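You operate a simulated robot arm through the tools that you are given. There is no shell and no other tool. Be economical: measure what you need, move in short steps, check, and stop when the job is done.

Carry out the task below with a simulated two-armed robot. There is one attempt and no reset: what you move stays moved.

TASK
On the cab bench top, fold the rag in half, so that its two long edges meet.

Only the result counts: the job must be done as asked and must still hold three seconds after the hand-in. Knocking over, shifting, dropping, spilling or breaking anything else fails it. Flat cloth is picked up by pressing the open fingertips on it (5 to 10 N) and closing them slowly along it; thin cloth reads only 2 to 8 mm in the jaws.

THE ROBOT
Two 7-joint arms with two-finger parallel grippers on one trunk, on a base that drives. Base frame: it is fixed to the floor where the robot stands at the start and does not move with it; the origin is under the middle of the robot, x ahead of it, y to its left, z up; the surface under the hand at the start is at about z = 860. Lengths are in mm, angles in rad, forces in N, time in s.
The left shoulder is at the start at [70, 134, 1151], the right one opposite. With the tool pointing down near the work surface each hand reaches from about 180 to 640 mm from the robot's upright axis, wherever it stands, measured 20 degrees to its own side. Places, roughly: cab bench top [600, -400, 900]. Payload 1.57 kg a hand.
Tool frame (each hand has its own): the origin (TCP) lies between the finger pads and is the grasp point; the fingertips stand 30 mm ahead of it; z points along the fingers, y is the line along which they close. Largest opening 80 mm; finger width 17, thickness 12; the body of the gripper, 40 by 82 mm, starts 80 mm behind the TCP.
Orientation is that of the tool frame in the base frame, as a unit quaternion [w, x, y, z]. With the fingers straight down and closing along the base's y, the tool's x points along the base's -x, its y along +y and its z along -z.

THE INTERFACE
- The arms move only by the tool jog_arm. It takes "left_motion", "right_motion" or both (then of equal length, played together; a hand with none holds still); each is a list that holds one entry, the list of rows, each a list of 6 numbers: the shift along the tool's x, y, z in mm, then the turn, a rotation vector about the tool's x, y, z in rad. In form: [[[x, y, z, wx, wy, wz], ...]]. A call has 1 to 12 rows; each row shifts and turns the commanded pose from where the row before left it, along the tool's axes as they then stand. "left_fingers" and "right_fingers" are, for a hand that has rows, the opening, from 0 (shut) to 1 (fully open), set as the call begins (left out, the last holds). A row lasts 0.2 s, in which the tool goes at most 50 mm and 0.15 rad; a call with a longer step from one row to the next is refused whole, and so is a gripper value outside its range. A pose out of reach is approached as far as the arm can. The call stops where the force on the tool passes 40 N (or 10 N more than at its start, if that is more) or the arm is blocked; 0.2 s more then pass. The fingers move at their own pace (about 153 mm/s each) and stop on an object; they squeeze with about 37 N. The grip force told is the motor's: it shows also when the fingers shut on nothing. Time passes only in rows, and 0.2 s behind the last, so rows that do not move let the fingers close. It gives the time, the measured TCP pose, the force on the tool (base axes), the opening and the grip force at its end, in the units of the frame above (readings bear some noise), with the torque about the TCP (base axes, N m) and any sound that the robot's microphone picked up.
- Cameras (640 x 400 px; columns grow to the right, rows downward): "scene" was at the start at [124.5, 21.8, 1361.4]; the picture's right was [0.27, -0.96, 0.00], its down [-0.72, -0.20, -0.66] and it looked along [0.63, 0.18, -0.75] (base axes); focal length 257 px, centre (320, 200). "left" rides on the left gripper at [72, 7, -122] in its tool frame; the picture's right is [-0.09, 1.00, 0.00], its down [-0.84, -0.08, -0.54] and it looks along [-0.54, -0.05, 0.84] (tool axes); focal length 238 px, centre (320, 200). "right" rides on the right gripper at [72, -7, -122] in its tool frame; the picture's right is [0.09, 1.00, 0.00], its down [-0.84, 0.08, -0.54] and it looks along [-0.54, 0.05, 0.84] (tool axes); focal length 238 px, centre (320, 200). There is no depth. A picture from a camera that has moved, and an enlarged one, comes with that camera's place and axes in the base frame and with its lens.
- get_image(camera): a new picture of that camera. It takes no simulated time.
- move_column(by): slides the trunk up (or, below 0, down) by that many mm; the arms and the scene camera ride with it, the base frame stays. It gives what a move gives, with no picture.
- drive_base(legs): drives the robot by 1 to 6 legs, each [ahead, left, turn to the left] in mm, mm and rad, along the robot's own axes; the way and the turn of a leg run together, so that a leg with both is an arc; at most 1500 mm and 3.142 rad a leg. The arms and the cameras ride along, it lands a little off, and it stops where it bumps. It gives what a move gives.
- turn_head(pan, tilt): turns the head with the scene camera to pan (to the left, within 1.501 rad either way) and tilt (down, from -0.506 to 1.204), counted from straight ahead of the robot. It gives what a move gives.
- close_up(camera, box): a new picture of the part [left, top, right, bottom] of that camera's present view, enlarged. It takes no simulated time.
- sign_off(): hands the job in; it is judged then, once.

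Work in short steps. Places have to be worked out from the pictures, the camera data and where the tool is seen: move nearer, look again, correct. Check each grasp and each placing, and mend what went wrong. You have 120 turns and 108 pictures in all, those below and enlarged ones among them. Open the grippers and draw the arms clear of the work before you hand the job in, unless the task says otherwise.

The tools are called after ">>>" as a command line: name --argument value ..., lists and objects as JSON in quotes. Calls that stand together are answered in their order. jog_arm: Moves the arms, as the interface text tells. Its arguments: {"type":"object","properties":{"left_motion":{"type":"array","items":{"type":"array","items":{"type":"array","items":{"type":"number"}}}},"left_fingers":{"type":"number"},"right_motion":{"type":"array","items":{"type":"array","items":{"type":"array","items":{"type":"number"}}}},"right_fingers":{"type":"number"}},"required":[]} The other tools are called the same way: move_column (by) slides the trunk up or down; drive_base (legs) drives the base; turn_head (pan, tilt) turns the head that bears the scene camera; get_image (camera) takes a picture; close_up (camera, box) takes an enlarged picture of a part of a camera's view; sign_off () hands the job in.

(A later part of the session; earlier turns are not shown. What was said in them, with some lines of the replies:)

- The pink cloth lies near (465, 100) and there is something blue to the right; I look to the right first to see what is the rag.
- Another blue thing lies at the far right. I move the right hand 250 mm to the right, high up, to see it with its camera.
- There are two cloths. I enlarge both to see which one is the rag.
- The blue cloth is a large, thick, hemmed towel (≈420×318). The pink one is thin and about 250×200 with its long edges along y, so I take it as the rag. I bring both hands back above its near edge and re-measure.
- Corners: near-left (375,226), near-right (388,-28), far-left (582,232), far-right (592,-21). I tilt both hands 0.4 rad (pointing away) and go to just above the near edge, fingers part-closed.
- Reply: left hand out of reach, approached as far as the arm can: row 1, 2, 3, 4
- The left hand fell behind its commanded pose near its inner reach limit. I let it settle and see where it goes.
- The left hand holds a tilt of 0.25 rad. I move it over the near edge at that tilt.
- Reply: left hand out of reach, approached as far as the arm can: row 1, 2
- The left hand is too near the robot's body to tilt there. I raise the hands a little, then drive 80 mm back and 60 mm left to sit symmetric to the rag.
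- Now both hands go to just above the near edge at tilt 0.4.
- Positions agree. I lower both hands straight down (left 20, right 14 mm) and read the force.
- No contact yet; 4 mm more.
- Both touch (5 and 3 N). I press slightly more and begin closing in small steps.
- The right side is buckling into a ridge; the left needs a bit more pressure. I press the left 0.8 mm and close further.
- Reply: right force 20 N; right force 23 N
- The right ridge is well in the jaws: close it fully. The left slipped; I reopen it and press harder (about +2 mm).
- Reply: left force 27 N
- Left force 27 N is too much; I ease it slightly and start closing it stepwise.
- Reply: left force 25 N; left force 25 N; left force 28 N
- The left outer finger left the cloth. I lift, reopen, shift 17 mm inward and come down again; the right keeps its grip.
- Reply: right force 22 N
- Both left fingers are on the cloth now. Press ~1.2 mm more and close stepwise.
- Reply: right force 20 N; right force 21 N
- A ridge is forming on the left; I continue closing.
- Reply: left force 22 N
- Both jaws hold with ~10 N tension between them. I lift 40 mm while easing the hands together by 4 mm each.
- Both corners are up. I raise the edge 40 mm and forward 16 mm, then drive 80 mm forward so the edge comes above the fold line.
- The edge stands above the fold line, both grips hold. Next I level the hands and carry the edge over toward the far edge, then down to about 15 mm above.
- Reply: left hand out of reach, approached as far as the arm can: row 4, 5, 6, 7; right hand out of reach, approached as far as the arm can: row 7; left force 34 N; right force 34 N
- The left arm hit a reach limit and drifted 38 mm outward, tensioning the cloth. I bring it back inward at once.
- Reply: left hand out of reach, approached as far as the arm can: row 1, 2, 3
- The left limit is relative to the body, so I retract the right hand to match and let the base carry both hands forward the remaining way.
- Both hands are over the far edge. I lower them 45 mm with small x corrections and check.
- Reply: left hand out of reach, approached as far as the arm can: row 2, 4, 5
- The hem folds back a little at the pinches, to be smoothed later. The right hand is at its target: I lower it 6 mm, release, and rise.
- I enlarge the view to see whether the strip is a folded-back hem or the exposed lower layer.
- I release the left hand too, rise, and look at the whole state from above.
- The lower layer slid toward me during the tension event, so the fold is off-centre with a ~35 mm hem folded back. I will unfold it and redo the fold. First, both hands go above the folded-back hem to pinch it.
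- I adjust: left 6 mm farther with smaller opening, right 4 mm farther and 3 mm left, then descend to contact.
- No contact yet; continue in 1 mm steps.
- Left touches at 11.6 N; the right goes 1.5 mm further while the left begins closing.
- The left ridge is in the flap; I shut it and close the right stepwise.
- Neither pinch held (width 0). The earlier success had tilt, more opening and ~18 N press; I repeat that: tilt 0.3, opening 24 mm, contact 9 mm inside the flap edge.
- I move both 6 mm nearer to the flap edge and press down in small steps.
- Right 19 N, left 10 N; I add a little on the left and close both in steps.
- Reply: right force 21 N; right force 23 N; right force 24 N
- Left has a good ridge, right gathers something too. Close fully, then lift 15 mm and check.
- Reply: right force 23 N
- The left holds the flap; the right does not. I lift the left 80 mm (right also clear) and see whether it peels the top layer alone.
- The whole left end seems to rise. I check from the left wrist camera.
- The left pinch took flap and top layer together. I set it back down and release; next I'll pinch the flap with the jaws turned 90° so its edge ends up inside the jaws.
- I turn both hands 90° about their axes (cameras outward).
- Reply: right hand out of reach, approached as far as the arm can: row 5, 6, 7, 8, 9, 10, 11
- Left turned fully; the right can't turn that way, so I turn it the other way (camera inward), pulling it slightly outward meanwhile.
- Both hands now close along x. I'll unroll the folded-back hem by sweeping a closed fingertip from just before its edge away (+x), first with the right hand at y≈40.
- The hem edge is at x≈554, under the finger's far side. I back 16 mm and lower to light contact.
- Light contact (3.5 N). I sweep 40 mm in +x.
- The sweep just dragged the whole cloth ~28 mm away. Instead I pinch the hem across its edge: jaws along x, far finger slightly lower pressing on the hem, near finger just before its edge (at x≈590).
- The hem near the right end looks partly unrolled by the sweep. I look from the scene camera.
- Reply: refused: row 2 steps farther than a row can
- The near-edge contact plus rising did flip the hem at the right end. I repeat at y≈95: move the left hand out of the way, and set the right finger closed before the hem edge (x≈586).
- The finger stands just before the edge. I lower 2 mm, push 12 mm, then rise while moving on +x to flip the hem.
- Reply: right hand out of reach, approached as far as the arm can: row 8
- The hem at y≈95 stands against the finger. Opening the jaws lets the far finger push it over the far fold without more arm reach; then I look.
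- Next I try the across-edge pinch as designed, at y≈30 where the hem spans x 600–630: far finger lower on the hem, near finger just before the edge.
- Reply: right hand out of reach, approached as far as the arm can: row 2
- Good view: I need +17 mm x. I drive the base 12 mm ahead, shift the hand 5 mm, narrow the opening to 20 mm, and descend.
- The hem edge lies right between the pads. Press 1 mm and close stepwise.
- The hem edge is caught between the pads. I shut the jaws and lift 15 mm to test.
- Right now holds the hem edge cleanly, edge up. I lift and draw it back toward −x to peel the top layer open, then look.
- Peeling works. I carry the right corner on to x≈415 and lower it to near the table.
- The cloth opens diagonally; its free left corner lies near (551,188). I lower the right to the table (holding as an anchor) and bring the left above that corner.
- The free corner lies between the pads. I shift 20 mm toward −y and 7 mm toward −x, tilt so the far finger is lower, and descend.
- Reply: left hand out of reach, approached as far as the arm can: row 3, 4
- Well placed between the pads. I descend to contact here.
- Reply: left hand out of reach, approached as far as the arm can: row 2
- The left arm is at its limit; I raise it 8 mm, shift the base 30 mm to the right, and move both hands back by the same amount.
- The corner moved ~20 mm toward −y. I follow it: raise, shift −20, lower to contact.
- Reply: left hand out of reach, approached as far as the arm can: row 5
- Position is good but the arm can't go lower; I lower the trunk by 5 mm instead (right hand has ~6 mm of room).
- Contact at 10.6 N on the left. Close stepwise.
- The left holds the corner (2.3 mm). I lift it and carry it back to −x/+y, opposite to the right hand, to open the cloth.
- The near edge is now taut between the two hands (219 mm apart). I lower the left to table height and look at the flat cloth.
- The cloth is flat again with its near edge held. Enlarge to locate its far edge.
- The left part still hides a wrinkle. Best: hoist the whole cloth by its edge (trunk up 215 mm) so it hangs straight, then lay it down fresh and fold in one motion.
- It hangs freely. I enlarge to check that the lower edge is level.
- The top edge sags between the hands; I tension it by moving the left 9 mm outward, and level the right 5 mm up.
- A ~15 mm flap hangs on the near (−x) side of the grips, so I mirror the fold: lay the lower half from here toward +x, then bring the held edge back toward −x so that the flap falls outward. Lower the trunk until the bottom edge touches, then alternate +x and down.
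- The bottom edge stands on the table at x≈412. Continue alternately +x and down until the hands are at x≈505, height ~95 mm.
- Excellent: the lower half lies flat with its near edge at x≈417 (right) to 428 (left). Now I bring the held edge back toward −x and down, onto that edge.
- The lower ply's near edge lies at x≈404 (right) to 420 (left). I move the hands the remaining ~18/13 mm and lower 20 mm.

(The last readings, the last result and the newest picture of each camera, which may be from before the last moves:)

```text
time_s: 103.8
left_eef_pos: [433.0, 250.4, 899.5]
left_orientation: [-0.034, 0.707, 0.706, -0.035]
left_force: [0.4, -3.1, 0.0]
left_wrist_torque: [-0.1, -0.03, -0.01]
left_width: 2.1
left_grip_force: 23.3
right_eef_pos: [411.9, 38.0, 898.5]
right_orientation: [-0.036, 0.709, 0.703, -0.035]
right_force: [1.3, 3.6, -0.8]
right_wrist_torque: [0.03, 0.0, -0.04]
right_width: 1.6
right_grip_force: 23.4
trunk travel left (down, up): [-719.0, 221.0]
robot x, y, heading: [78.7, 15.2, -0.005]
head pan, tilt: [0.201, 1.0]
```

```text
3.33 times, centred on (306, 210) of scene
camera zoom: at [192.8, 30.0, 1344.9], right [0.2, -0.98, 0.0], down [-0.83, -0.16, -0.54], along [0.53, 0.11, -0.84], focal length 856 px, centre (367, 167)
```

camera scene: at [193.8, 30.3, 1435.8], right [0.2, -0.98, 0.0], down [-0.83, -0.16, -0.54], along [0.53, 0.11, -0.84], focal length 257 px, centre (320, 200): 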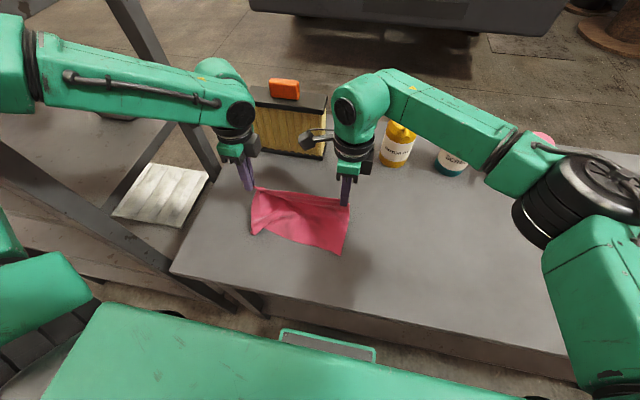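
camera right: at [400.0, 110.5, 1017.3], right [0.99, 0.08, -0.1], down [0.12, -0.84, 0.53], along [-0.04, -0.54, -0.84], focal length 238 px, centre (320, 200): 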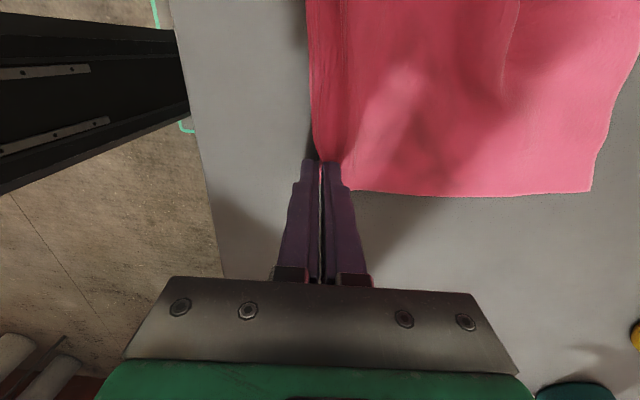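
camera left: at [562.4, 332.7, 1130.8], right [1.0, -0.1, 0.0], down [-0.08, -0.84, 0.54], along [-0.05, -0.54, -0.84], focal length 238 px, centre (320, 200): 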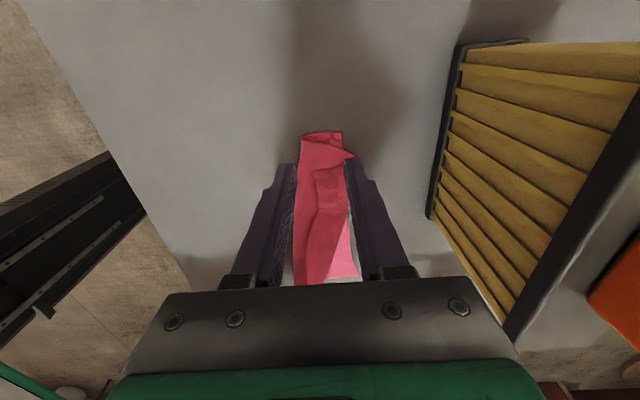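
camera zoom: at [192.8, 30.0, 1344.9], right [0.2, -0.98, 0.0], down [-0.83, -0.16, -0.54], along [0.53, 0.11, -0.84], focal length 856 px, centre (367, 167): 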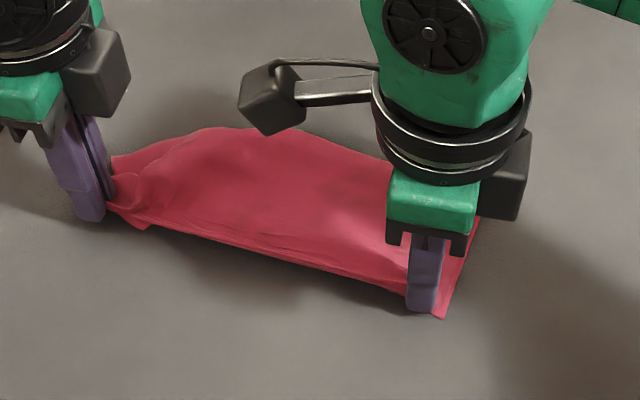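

The edges meet. I lower 4 mm more, open the jaws, and rise with the trunk.

>>> move_column --by -4

>>> jog_arm --left_motion '[[[0, 0, 0, 0, 0, 0], [0, 0, 0, 0, 0, 0], [0, 0, 0, 0, 0, 0]]]' --right_motion '[[[0, 0, 0, 0, 0, 0], [0, 0, 0, 0, 0, 0], [0, 0, 0, 0, 0, 0]]]' --left_fingers 0.2 --right_fingers 0.2

>>> move_column --by 110

>>> jog_arm --left_motion '[[[30, 0, 0, 0, 0, 0], [30, 0, 0, 0, 0, 0]]]' --right_motion '[[[-45, 0, 0, 0, 0, 0], [-45, 0, 0, 0, 0, 0]]]'

>>> close_up --camera "scene" --box '[210, 170, 370, 270]'

```text
time_s: 104.3
left_eef_pos: [431.3, 251.0, 895.3]
left_orientation: [-0.033, 0.707, 0.706, -0.035]
left_force: [-1.4, -3.3, -0.1]
left_wrist_torque: [-0.13, -0.02, -0.02]
left_width: 2.1
left_grip_force: 23.7
right_eef_pos: [412.8, 39.2, 894.2]
right_orientation: [-0.035, 0.709, 0.703, -0.035]
right_force: [0.7, 4.0, -0.7]
right_wrist_torque: [0.08, 0.0, 0.01]
right_width: 1.3
right_grip_force: 23.4
trunk travel left (down, up): [-715.0, 225.0]
robot x, y, heading: [79.2, 16.1, -0.003]
head pan, tilt: [0.201, 1.0]
```

```text
time_s: 105.1
left_eef_pos: [430.2, 250.3, 896.4]
left_orientation: [-0.033, 0.707, 0.705, -0.035]
left_force: [0.0, 0.4, 0.1]
left_wrist_torque: [0.0, -0.01, -0.04]
left_width: 16.1
left_grip_force: 0.0
right_eef_pos: [411.7, 38.7, 894.0]
right_orientation: [-0.035, 0.709, 0.703, -0.036]
right_force: [-0.4, -0.3, 0.9]
right_wrist_torque: [0.02, 0.01, -0.02]
right_width: 15.7
right_grip_force: 0.0
trunk travel left (down, up): [-715.0, 225.0]
robot x, y, heading: [72.7, 16.8, -0.002]
head pan, tilt: [0.201, 1.0]
```

```text
time_s: 106.5
left_eef_pos: [431.5, 251.2, 1006.0]
left_orientation: [-0.033, 0.707, 0.706, -0.034]
left_force: [-1.7, -0.5, -0.2]
left_wrist_torque: [-0.02, 0.0, 0.03]
left_width: 16.3
left_grip_force: 0.0
right_eef_pos: [413.0, 38.6, 1005.6]
right_orientation: [-0.036, 0.71, 0.703, -0.035]
right_force: [-0.6, 0.7, -0.1]
right_wrist_torque: [-0.04, 0.02, 0.0]
right_width: 15.8
right_grip_force: 0.0
trunk travel left (down, up): [-825.0, 115.0]
robot x, y, heading: [74.2, 15.9, -0.004]
head pan, tilt: [0.201, 1.0]
```

```text
time_s: 107.1
left_eef_pos: [433.1, 310.8, 1006.4]
left_orientation: [-0.034, 0.707, 0.705, -0.034]
left_force: [0.6, 0.9, -0.1]
left_wrist_torque: [0.0, 0.0, -0.01]
left_width: 16.2
left_grip_force: 0.1
right_eef_pos: [411.0, -50.6, 1005.0]
right_orientation: [-0.035, 0.709, 0.703, -0.034]
right_force: [-1.4, 0.0, -0.2]
right_wrist_torque: [0.0, -0.04, 0.01]
right_width: 16.0
right_grip_force: 0.0
trunk travel left (down, up): [-825.0, 115.0]
robot x, y, heading: [75.7, 15.8, -0.005]
head pan, tilt: [0.201, 1.0]
```

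```text
4.00 times, centred on (290, 220) of scene
camera zoom: at [191.3, 28.8, 1451.1], right [0.2, -0.98, 0.0], down [-0.82, -0.16, -0.54], along [0.53, 0.11, -0.84], focal length 1027 px, centre (440, 120)
```

zoom: 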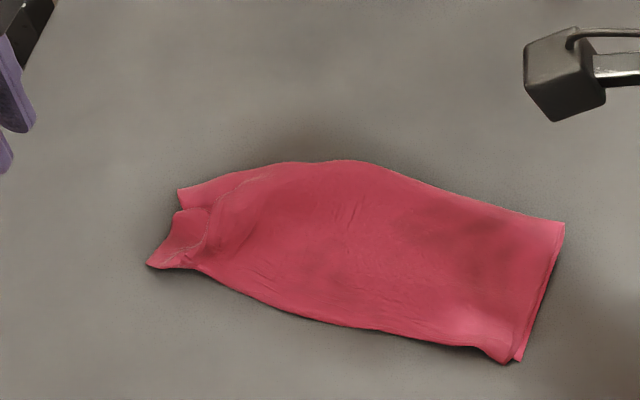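

The right and middle are folded well; the left end is a bit bunched. I view it with the left wrist camera.

>>> close_up --camera "left" --box '[220, 40, 460, 190]'

```text
2.67 times, centred on (340, 115) of left
camera zoom: at [451.0, 383.0, 1126.6], right [0.99, -0.1, -0.09], down [-0.03, -0.84, 0.55], along [-0.13, -0.54, -0.83], focal length 636 px, centre (267, 427)
```

zoom: 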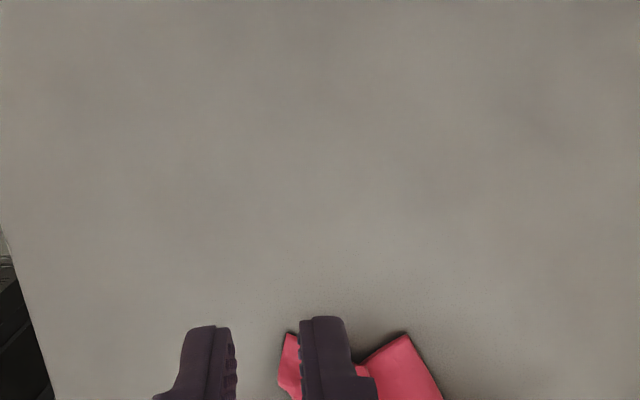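

>>> jog_arm --left_motion '[[[0, -40, 0, 0, 0, 0], [0, -40, 0, 0, 0, 0]]]'

>>> close_up --camera "left" --box '[280, 120, 520, 270]'

```text
time_s: 107.7
left_eef_pos: [380.9, 310.8, 1011.1]
left_orientation: [-0.033, 0.707, 0.705, -0.034]
left_force: [-0.1, 0.1, 0.0]
left_wrist_torque: [-0.03, 0.0, 0.0]
left_width: 15.9
left_grip_force: 0.0
left hand out of reach, approached as far as the arm can: row 2
right_eef_pos: [411.9, -53.2, 1005.4]
right_orientation: [-0.036, 0.709, 0.703, -0.035]
right_force: [-0.1, 0.0, -0.3]
right_wrist_torque: [-0.02, 0.0, 0.03]
right_width: 16.4
right_grip_force: 0.0
trunk travel left (down, up): [-825.0, 115.0]
robot x, y, heading: [75.3, 16.3, -0.005]
head pan, tilt: [0.201, 1.0]
```

```text
2.67 times, centred on (400, 195) of left
camera zoom: at [399.5, 382.2, 1130.7], right [0.99, -0.1, -0.1], down [-0.03, -0.84, 0.55], along [-0.13, -0.54, -0.83], focal length 636 px, centre (107, 213)
```

zoom: 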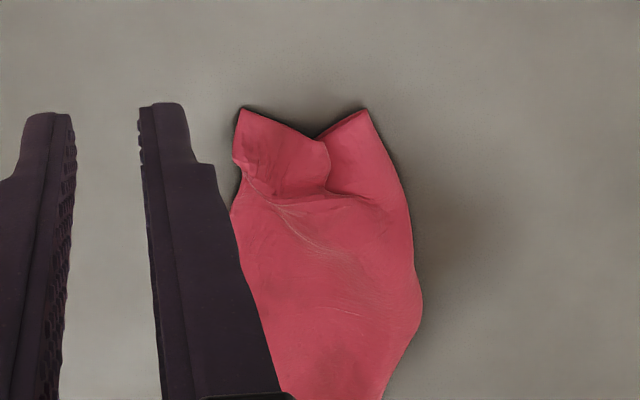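

The left end is gathered to ~55 mm width. I'll spread it: set the left jaws (closing along x) on it and open them while pressing. First position level above (453,243), with the right hand raised for clearance.

>>> jog_arm --left_motion '[[[-23, 24, 0, -0.1, 0, 0], [-23, 24, 0, 0, 0, 0], [-22, 24, 0, 0, 0, 0]]]' --right_motion '[[[-20, 0, -15, 0, 0, 0], [-20, 0, -15, 0, 0, 0], [0, 0, -15, 0, 0, 0]]]' --left_fingers 0.4

>>> move_column --by -105

```text
time_s: 108.5
left_eef_pos: [448.4, 254.4, 1010.0]
left_orientation: [0.003, 0.707, 0.707, -0.002]
left_force: [0.2, 0.3, 0.5]
left_wrist_torque: [0.01, 0.01, -0.05]
left_width: 32.3
left_grip_force: 0.1
left hand out of reach, approached as far as the arm can: row 1
right_eef_pos: [418.4, -88.9, 1050.3]
right_orientation: [-0.035, 0.709, 0.704, -0.036]
right_force: [0.1, 0.4, -0.4]
right_wrist_torque: [-0.02, 0.02, -0.01]
right_width: 15.8
right_grip_force: 0.0
trunk travel left (down, up): [-825.0, 115.0]
robot x, y, heading: [76.6, 17.9, -0.001]
head pan, tilt: [0.201, 1.0]
```

```text
time_s: 109.9
left_eef_pos: [445.6, 252.7, 907.6]
left_orientation: [0.002, 0.708, 0.706, 0.001]
left_force: [0.2, -0.1, -0.5]
left_wrist_torque: [0.02, 0.01, 0.02]
left_width: 31.7
left_grip_force: 0.3
right_eef_pos: [416.6, -92.6, 944.2]
right_orientation: [-0.036, 0.71, 0.703, -0.034]
right_force: [0.9, -0.6, 0.1]
right_wrist_torque: [-0.02, -0.02, 0.0]
right_width: 16.2
right_grip_force: 0.1
trunk travel left (down, up): [-720.0, 220.0]
robot x, y, heading: [79.3, 15.2, -0.006]
head pan, tilt: [0.201, 1.0]
```

I correct to (453, 243) and lower to contact.

>>> jog_arm --left_motion '[[[-9, 7, 3, 0, 0, 0], [0, 0, 5, 0, 0, 0], [0, 0, 3, 0, 0, 0], [0, 0, 1.5, 0, 0, 0]]]'

>>> close_up --camera "left" --box '[220, 100, 420, 225]'

```text
time_s: 110.9
left_eef_pos: [453.7, 243.8, 896.6]
left_orientation: [0.001, 0.708, 0.706, 0.0]
left_force: [-0.1, -0.5, 0.6]
left_wrist_torque: [0.01, -0.02, -0.01]
left_width: 32.0
left_grip_force: 0.0
right_eef_pos: [416.3, -90.9, 944.8]
right_orientation: [-0.035, 0.709, 0.703, -0.036]
right_force: [-0.5, 0.1, 0.5]
right_wrist_torque: [0.02, 0.0, 0.0]
right_width: 16.3
right_grip_force: 0.0
trunk travel left (down, up): [-720.0, 220.0]
robot x, y, heading: [77.7, 17.4, -0.006]
head pan, tilt: [0.201, 1.0]
```

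```text
3.20 times, centred on (320, 162) of left
camera zoom: at [460.4, 315.0, 1017.7], right [1.0, -0.09, 0.0], down [-0.08, -0.84, 0.54], along [-0.05, -0.54, -0.84], focal length 763 px, centre (320, 320)
```

zoom: 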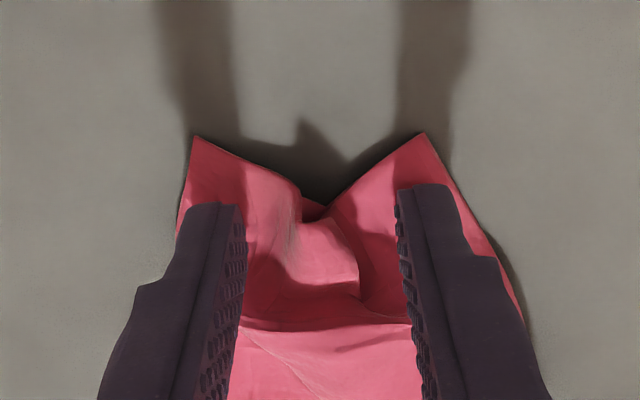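

Fingers sit on both corner parts with the gathered ridge between. I press to ~8 N and open in steps to spread it.

>>> jog_arm --left_motion '[[[0, 0, 1.5, 0, 0, 0], [0, 0, 1.2, 0, 0, 0], [0, 0, 1, 0, 0, 0]]]'

```text
time_s: 111.7
left_eef_pos: [452.3, 243.1, 893.5]
left_orientation: [0.004, 0.709, 0.705, 0.002]
left_force: [1.6, 1.4, 13.8]
left_wrist_torque: [-0.05, -0.02, 0.04]
left_width: 31.8
left_grip_force: 0.0
right_eef_pos: [415.5, -91.9, 946.6]
right_orientation: [-0.035, 0.709, 0.703, -0.034]
right_force: [0.0, 0.7, -0.2]
right_wrist_torque: [0.0, 0.0, 0.03]
right_width: 16.2
right_grip_force: 0.0
trunk travel left (down, up): [-720.0, 220.0]
robot x, y, heading: [72.2, 12.8, -0.002]
head pan, tilt: [0.201, 1.0]
```

>>> jog_arm --left_motion '[[[0, 1.5, 0, 0, 0, 0]]]' --left_fingers 0.52

>>> jog_arm --left_motion '[[[0, 1.5, 0, 0, 0, 0]]]' --left_fingers 0.64

>>> jog_arm --left_motion '[[[0, 1.5, 0, 0, 0, 0]]]' --left_fingers 0.76

>>> jog_arm --left_motion '[[[0, 1.5, 0, 0, 0, 0]]]' --left_fingers 0.88

>>> jog_arm --left_motion '[[[0, 1.5, 0, 0, 0, 0], [0, 0, 0, 0, 0, 0]]]' --left_fingers 1.0

>>> move_column --by 60

>>> get_image --camera "left"

```text
time_s: 112.1
left_eef_pos: [453.0, 242.2, 892.6]
left_orientation: [0.004, 0.707, 0.707, 0.001]
left_force: [-1.4, 2.5, 19.0]
left_wrist_torque: [-0.08, 0.17, -0.01]
left_width: 37.1
left_grip_force: 0.1
right_eef_pos: [415.3, -91.3, 946.5]
right_orientation: [-0.035, 0.709, 0.703, -0.033]
right_force: [0.3, 0.3, 0.1]
right_wrist_torque: [0.0, 0.04, -0.01]
right_width: 15.7
right_grip_force: 0.1
trunk travel left (down, up): [-720.0, 220.0]
robot x, y, heading: [77.4, 16.5, -0.005]
head pan, tilt: [0.201, 1.0]
```

```text
time_s: 112.5
left_eef_pos: [455.0, 241.9, 892.8]
left_orientation: [0.002, 0.707, 0.707, 0.001]
left_force: [-0.6, 0.1, 12.5]
left_wrist_torque: [-0.03, -0.07, -0.02]
left_width: 48.9
left_grip_force: 0.1
right_eef_pos: [414.6, -91.5, 945.6]
right_orientation: [-0.036, 0.709, 0.704, -0.034]
right_force: [0.2, 0.5, -0.4]
right_wrist_torque: [-0.02, -0.05, 0.01]
right_width: 16.2
right_grip_force: 0.1
trunk travel left (down, up): [-720.0, 220.0]
robot x, y, heading: [73.7, 10.9, -0.004]
head pan, tilt: [0.201, 1.0]
```

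```text
time_s: 112.9
left_eef_pos: [456.5, 242.2, 892.6]
left_orientation: [0.003, 0.708, 0.706, 0.001]
left_force: [-2.4, 0.1, 11.4]
left_wrist_torque: [-0.04, -0.05, -0.03]
left_width: 58.0
left_grip_force: 0.1
right_eef_pos: [414.1, -92.5, 946.1]
right_orientation: [-0.035, 0.71, 0.703, -0.034]
right_force: [-0.5, -0.6, -0.1]
right_wrist_torque: [-0.01, 0.02, 0.01]
right_width: 15.9
right_grip_force: 0.0
trunk travel left (down, up): [-720.0, 220.0]
robot x, y, heading: [74.8, 15.3, -0.006]
head pan, tilt: [0.201, 1.0]
```

```text
time_s: 113.3
left_eef_pos: [457.5, 242.3, 891.2]
left_orientation: [0.004, 0.708, 0.706, 0.001]
left_force: [-1.6, -0.4, 10.2]
left_wrist_torque: [0.01, -0.11, 0.0]
left_width: 68.0
left_grip_force: 0.0
right_eef_pos: [415.7, -92.2, 945.7]
right_orientation: [-0.036, 0.71, 0.702, -0.034]
right_force: [-1.0, 0.1, -0.3]
right_wrist_torque: [0.0, 0.01, 0.0]
right_width: 15.9
right_grip_force: 0.0
trunk travel left (down, up): [-720.0, 220.0]
robot x, y, heading: [73.5, 16.1, -0.005]
head pan, tilt: [0.201, 1.0]
```

```text
time_s: 113.9
left_eef_pos: [460.4, 243.0, 891.5]
left_orientation: [0.002, 0.708, 0.706, 0.0]
left_force: [-1.1, -0.2, 5.1]
left_wrist_torque: [-0.01, -0.07, -0.01]
left_width: 77.4
left_grip_force: 0.0
right_eef_pos: [416.7, -93.0, 946.5]
right_orientation: [-0.035, 0.71, 0.703, -0.034]
right_force: [0.2, 0.2, -0.3]
right_wrist_torque: [0.01, 0.03, -0.02]
right_width: 16.0
right_grip_force: 0.1
trunk travel left (down, up): [-720.0, 220.0]
robot x, y, heading: [74.8, 17.1, -0.004]
head pan, tilt: [0.201, 1.0]
```

```text
time_s: 114.9
left_eef_pos: [461.1, 242.9, 951.3]
left_orientation: [0.001, 0.707, 0.707, 0.001]
left_force: [-0.7, 0.5, 0.0]
left_wrist_torque: [0.03, 0.0, -0.02]
left_width: 80.0
left_grip_force: 0.0
right_eef_pos: [417.3, -91.9, 1006.1]
right_orientation: [-0.035, 0.709, 0.703, -0.035]
right_force: [0.2, 0.9, 0.4]
right_wrist_torque: [0.02, 0.0, 0.0]
right_width: 16.2
right_grip_force: 0.2
trunk travel left (down, up): [-780.0, 160.0]
robot x, y, heading: [75.1, 13.0, -0.003]
head pan, tilt: [0.201, 1.0]
```

```text
2 pictures are left
camera left: at [468.0, 314.1, 1073.2], right [1.0, -0.09, 0.0], down [-0.08, -0.84, 0.54], along [-0.05, -0.54, -0.84], focal length 238 px, centre (320, 200)
```

left: 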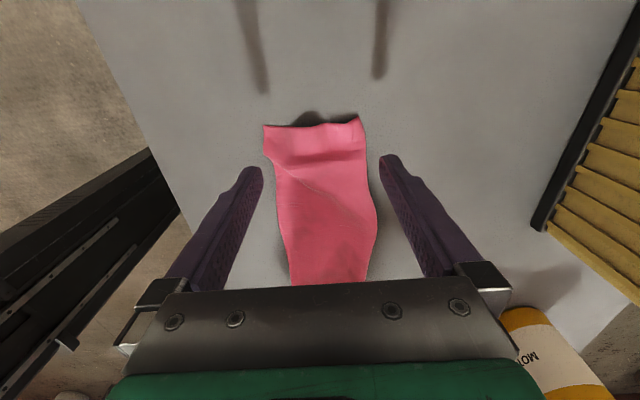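

The left end is spread to ~88 mm, near edge at x≈413. I withdraw both hands up and outward, open, and take a final look.

>>> move_column --by 80

>>> jog_arm --left_motion '[[[30, 0, 0, 0, 0, 0], [30, 0, 0, 0, 0, 0], [20, 0, 0, 0, 0, 0]]]' --right_motion '[[[-30, 0, 0, 0, 0, 0], [-30, 0, 0, 0, 0, 0], [0, 0, 0, 0, 0, 0]]]' --right_fingers 1.0

>>> close_up --camera "scene" --box '[210, 170, 370, 270]'

```text
time_s: 116.1
left_eef_pos: [461.5, 242.9, 1032.1]
left_orientation: [0.002, 0.708, 0.707, 0.001]
left_force: [0.3, -0.3, -0.7]
left_wrist_torque: [0.02, 0.02, -0.01]
left_width: 80.2
left_grip_force: 0.0
right_eef_pos: [416.2, -91.6, 1085.8]
right_orientation: [-0.035, 0.709, 0.703, -0.036]
right_force: [-1.3, 0.7, -0.5]
right_wrist_torque: [-0.03, 0.02, -0.02]
right_width: 15.9
right_grip_force: 0.1
trunk travel left (down, up): [-860.0, 80.0]
robot x, y, heading: [78.5, 18.6, -0.002]
head pan, tilt: [0.201, 1.0]
```

```text
time_s: 116.9
left_eef_pos: [460.9, 325.2, 1029.7]
left_orientation: [0.003, 0.708, 0.706, 0.0]
left_force: [0.1, -0.7, -0.1]
left_wrist_torque: [-0.05, 0.01, -0.02]
left_width: 80.1
left_grip_force: 0.0
right_eef_pos: [416.2, -148.2, 1088.3]
right_orientation: [-0.035, 0.709, 0.703, -0.034]
right_force: [-0.6, 0.5, 0.4]
right_wrist_torque: [-0.02, -0.02, 0.01]
right_width: 80.0
right_grip_force: 0.1
trunk travel left (down, up): [-860.0, 80.0]
robot x, y, heading: [74.4, 16.6, -0.007]
head pan, tilt: [0.201, 1.0]
```

```text
4.00 times, centred on (290, 220) of scene
camera zoom: at [193.6, 31.7, 1485.8], right [0.2, -0.98, 0.0], down [-0.83, -0.17, -0.54], along [0.53, 0.1, -0.84], focal length 1027 px, centre (440, 120)
```

zoom: 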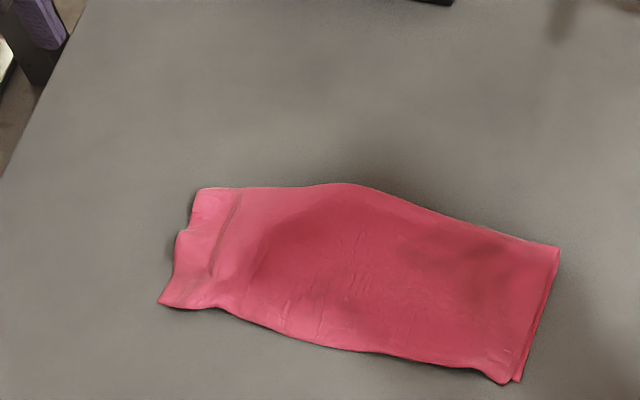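

The rag is folded in half with its long edges together and the hands are clear and open, so I hand the job in.

>>> sign_off

```text
The job is handed in.
```

I folded the pink rag in half on the bench so that its two long edges meet, opened both grippers, and drew the arms clear before handing in.

- **Which cloth:** There were two cloths on the bench. I took the thin pink one (about 250 × 200 mm) as the rag and left the larger, thicker blue one alone, because it looked like a towel.
- **Result:** In the last picture the edges line up along the length. The middle is slightly puffed, and the left end is a little uneven where I had to spread out a bunched part.
- **Position:** The first fold came out off-centre, so I unfolded the rag and folded it again. It now lies about 10 to 30 mm nearer the robot than where it started.
- **Other items:** I saw no contact with the bottles, the filter or the blue cloth. My last pictures were close-ups of the rag, so I did not check those items again at the end.
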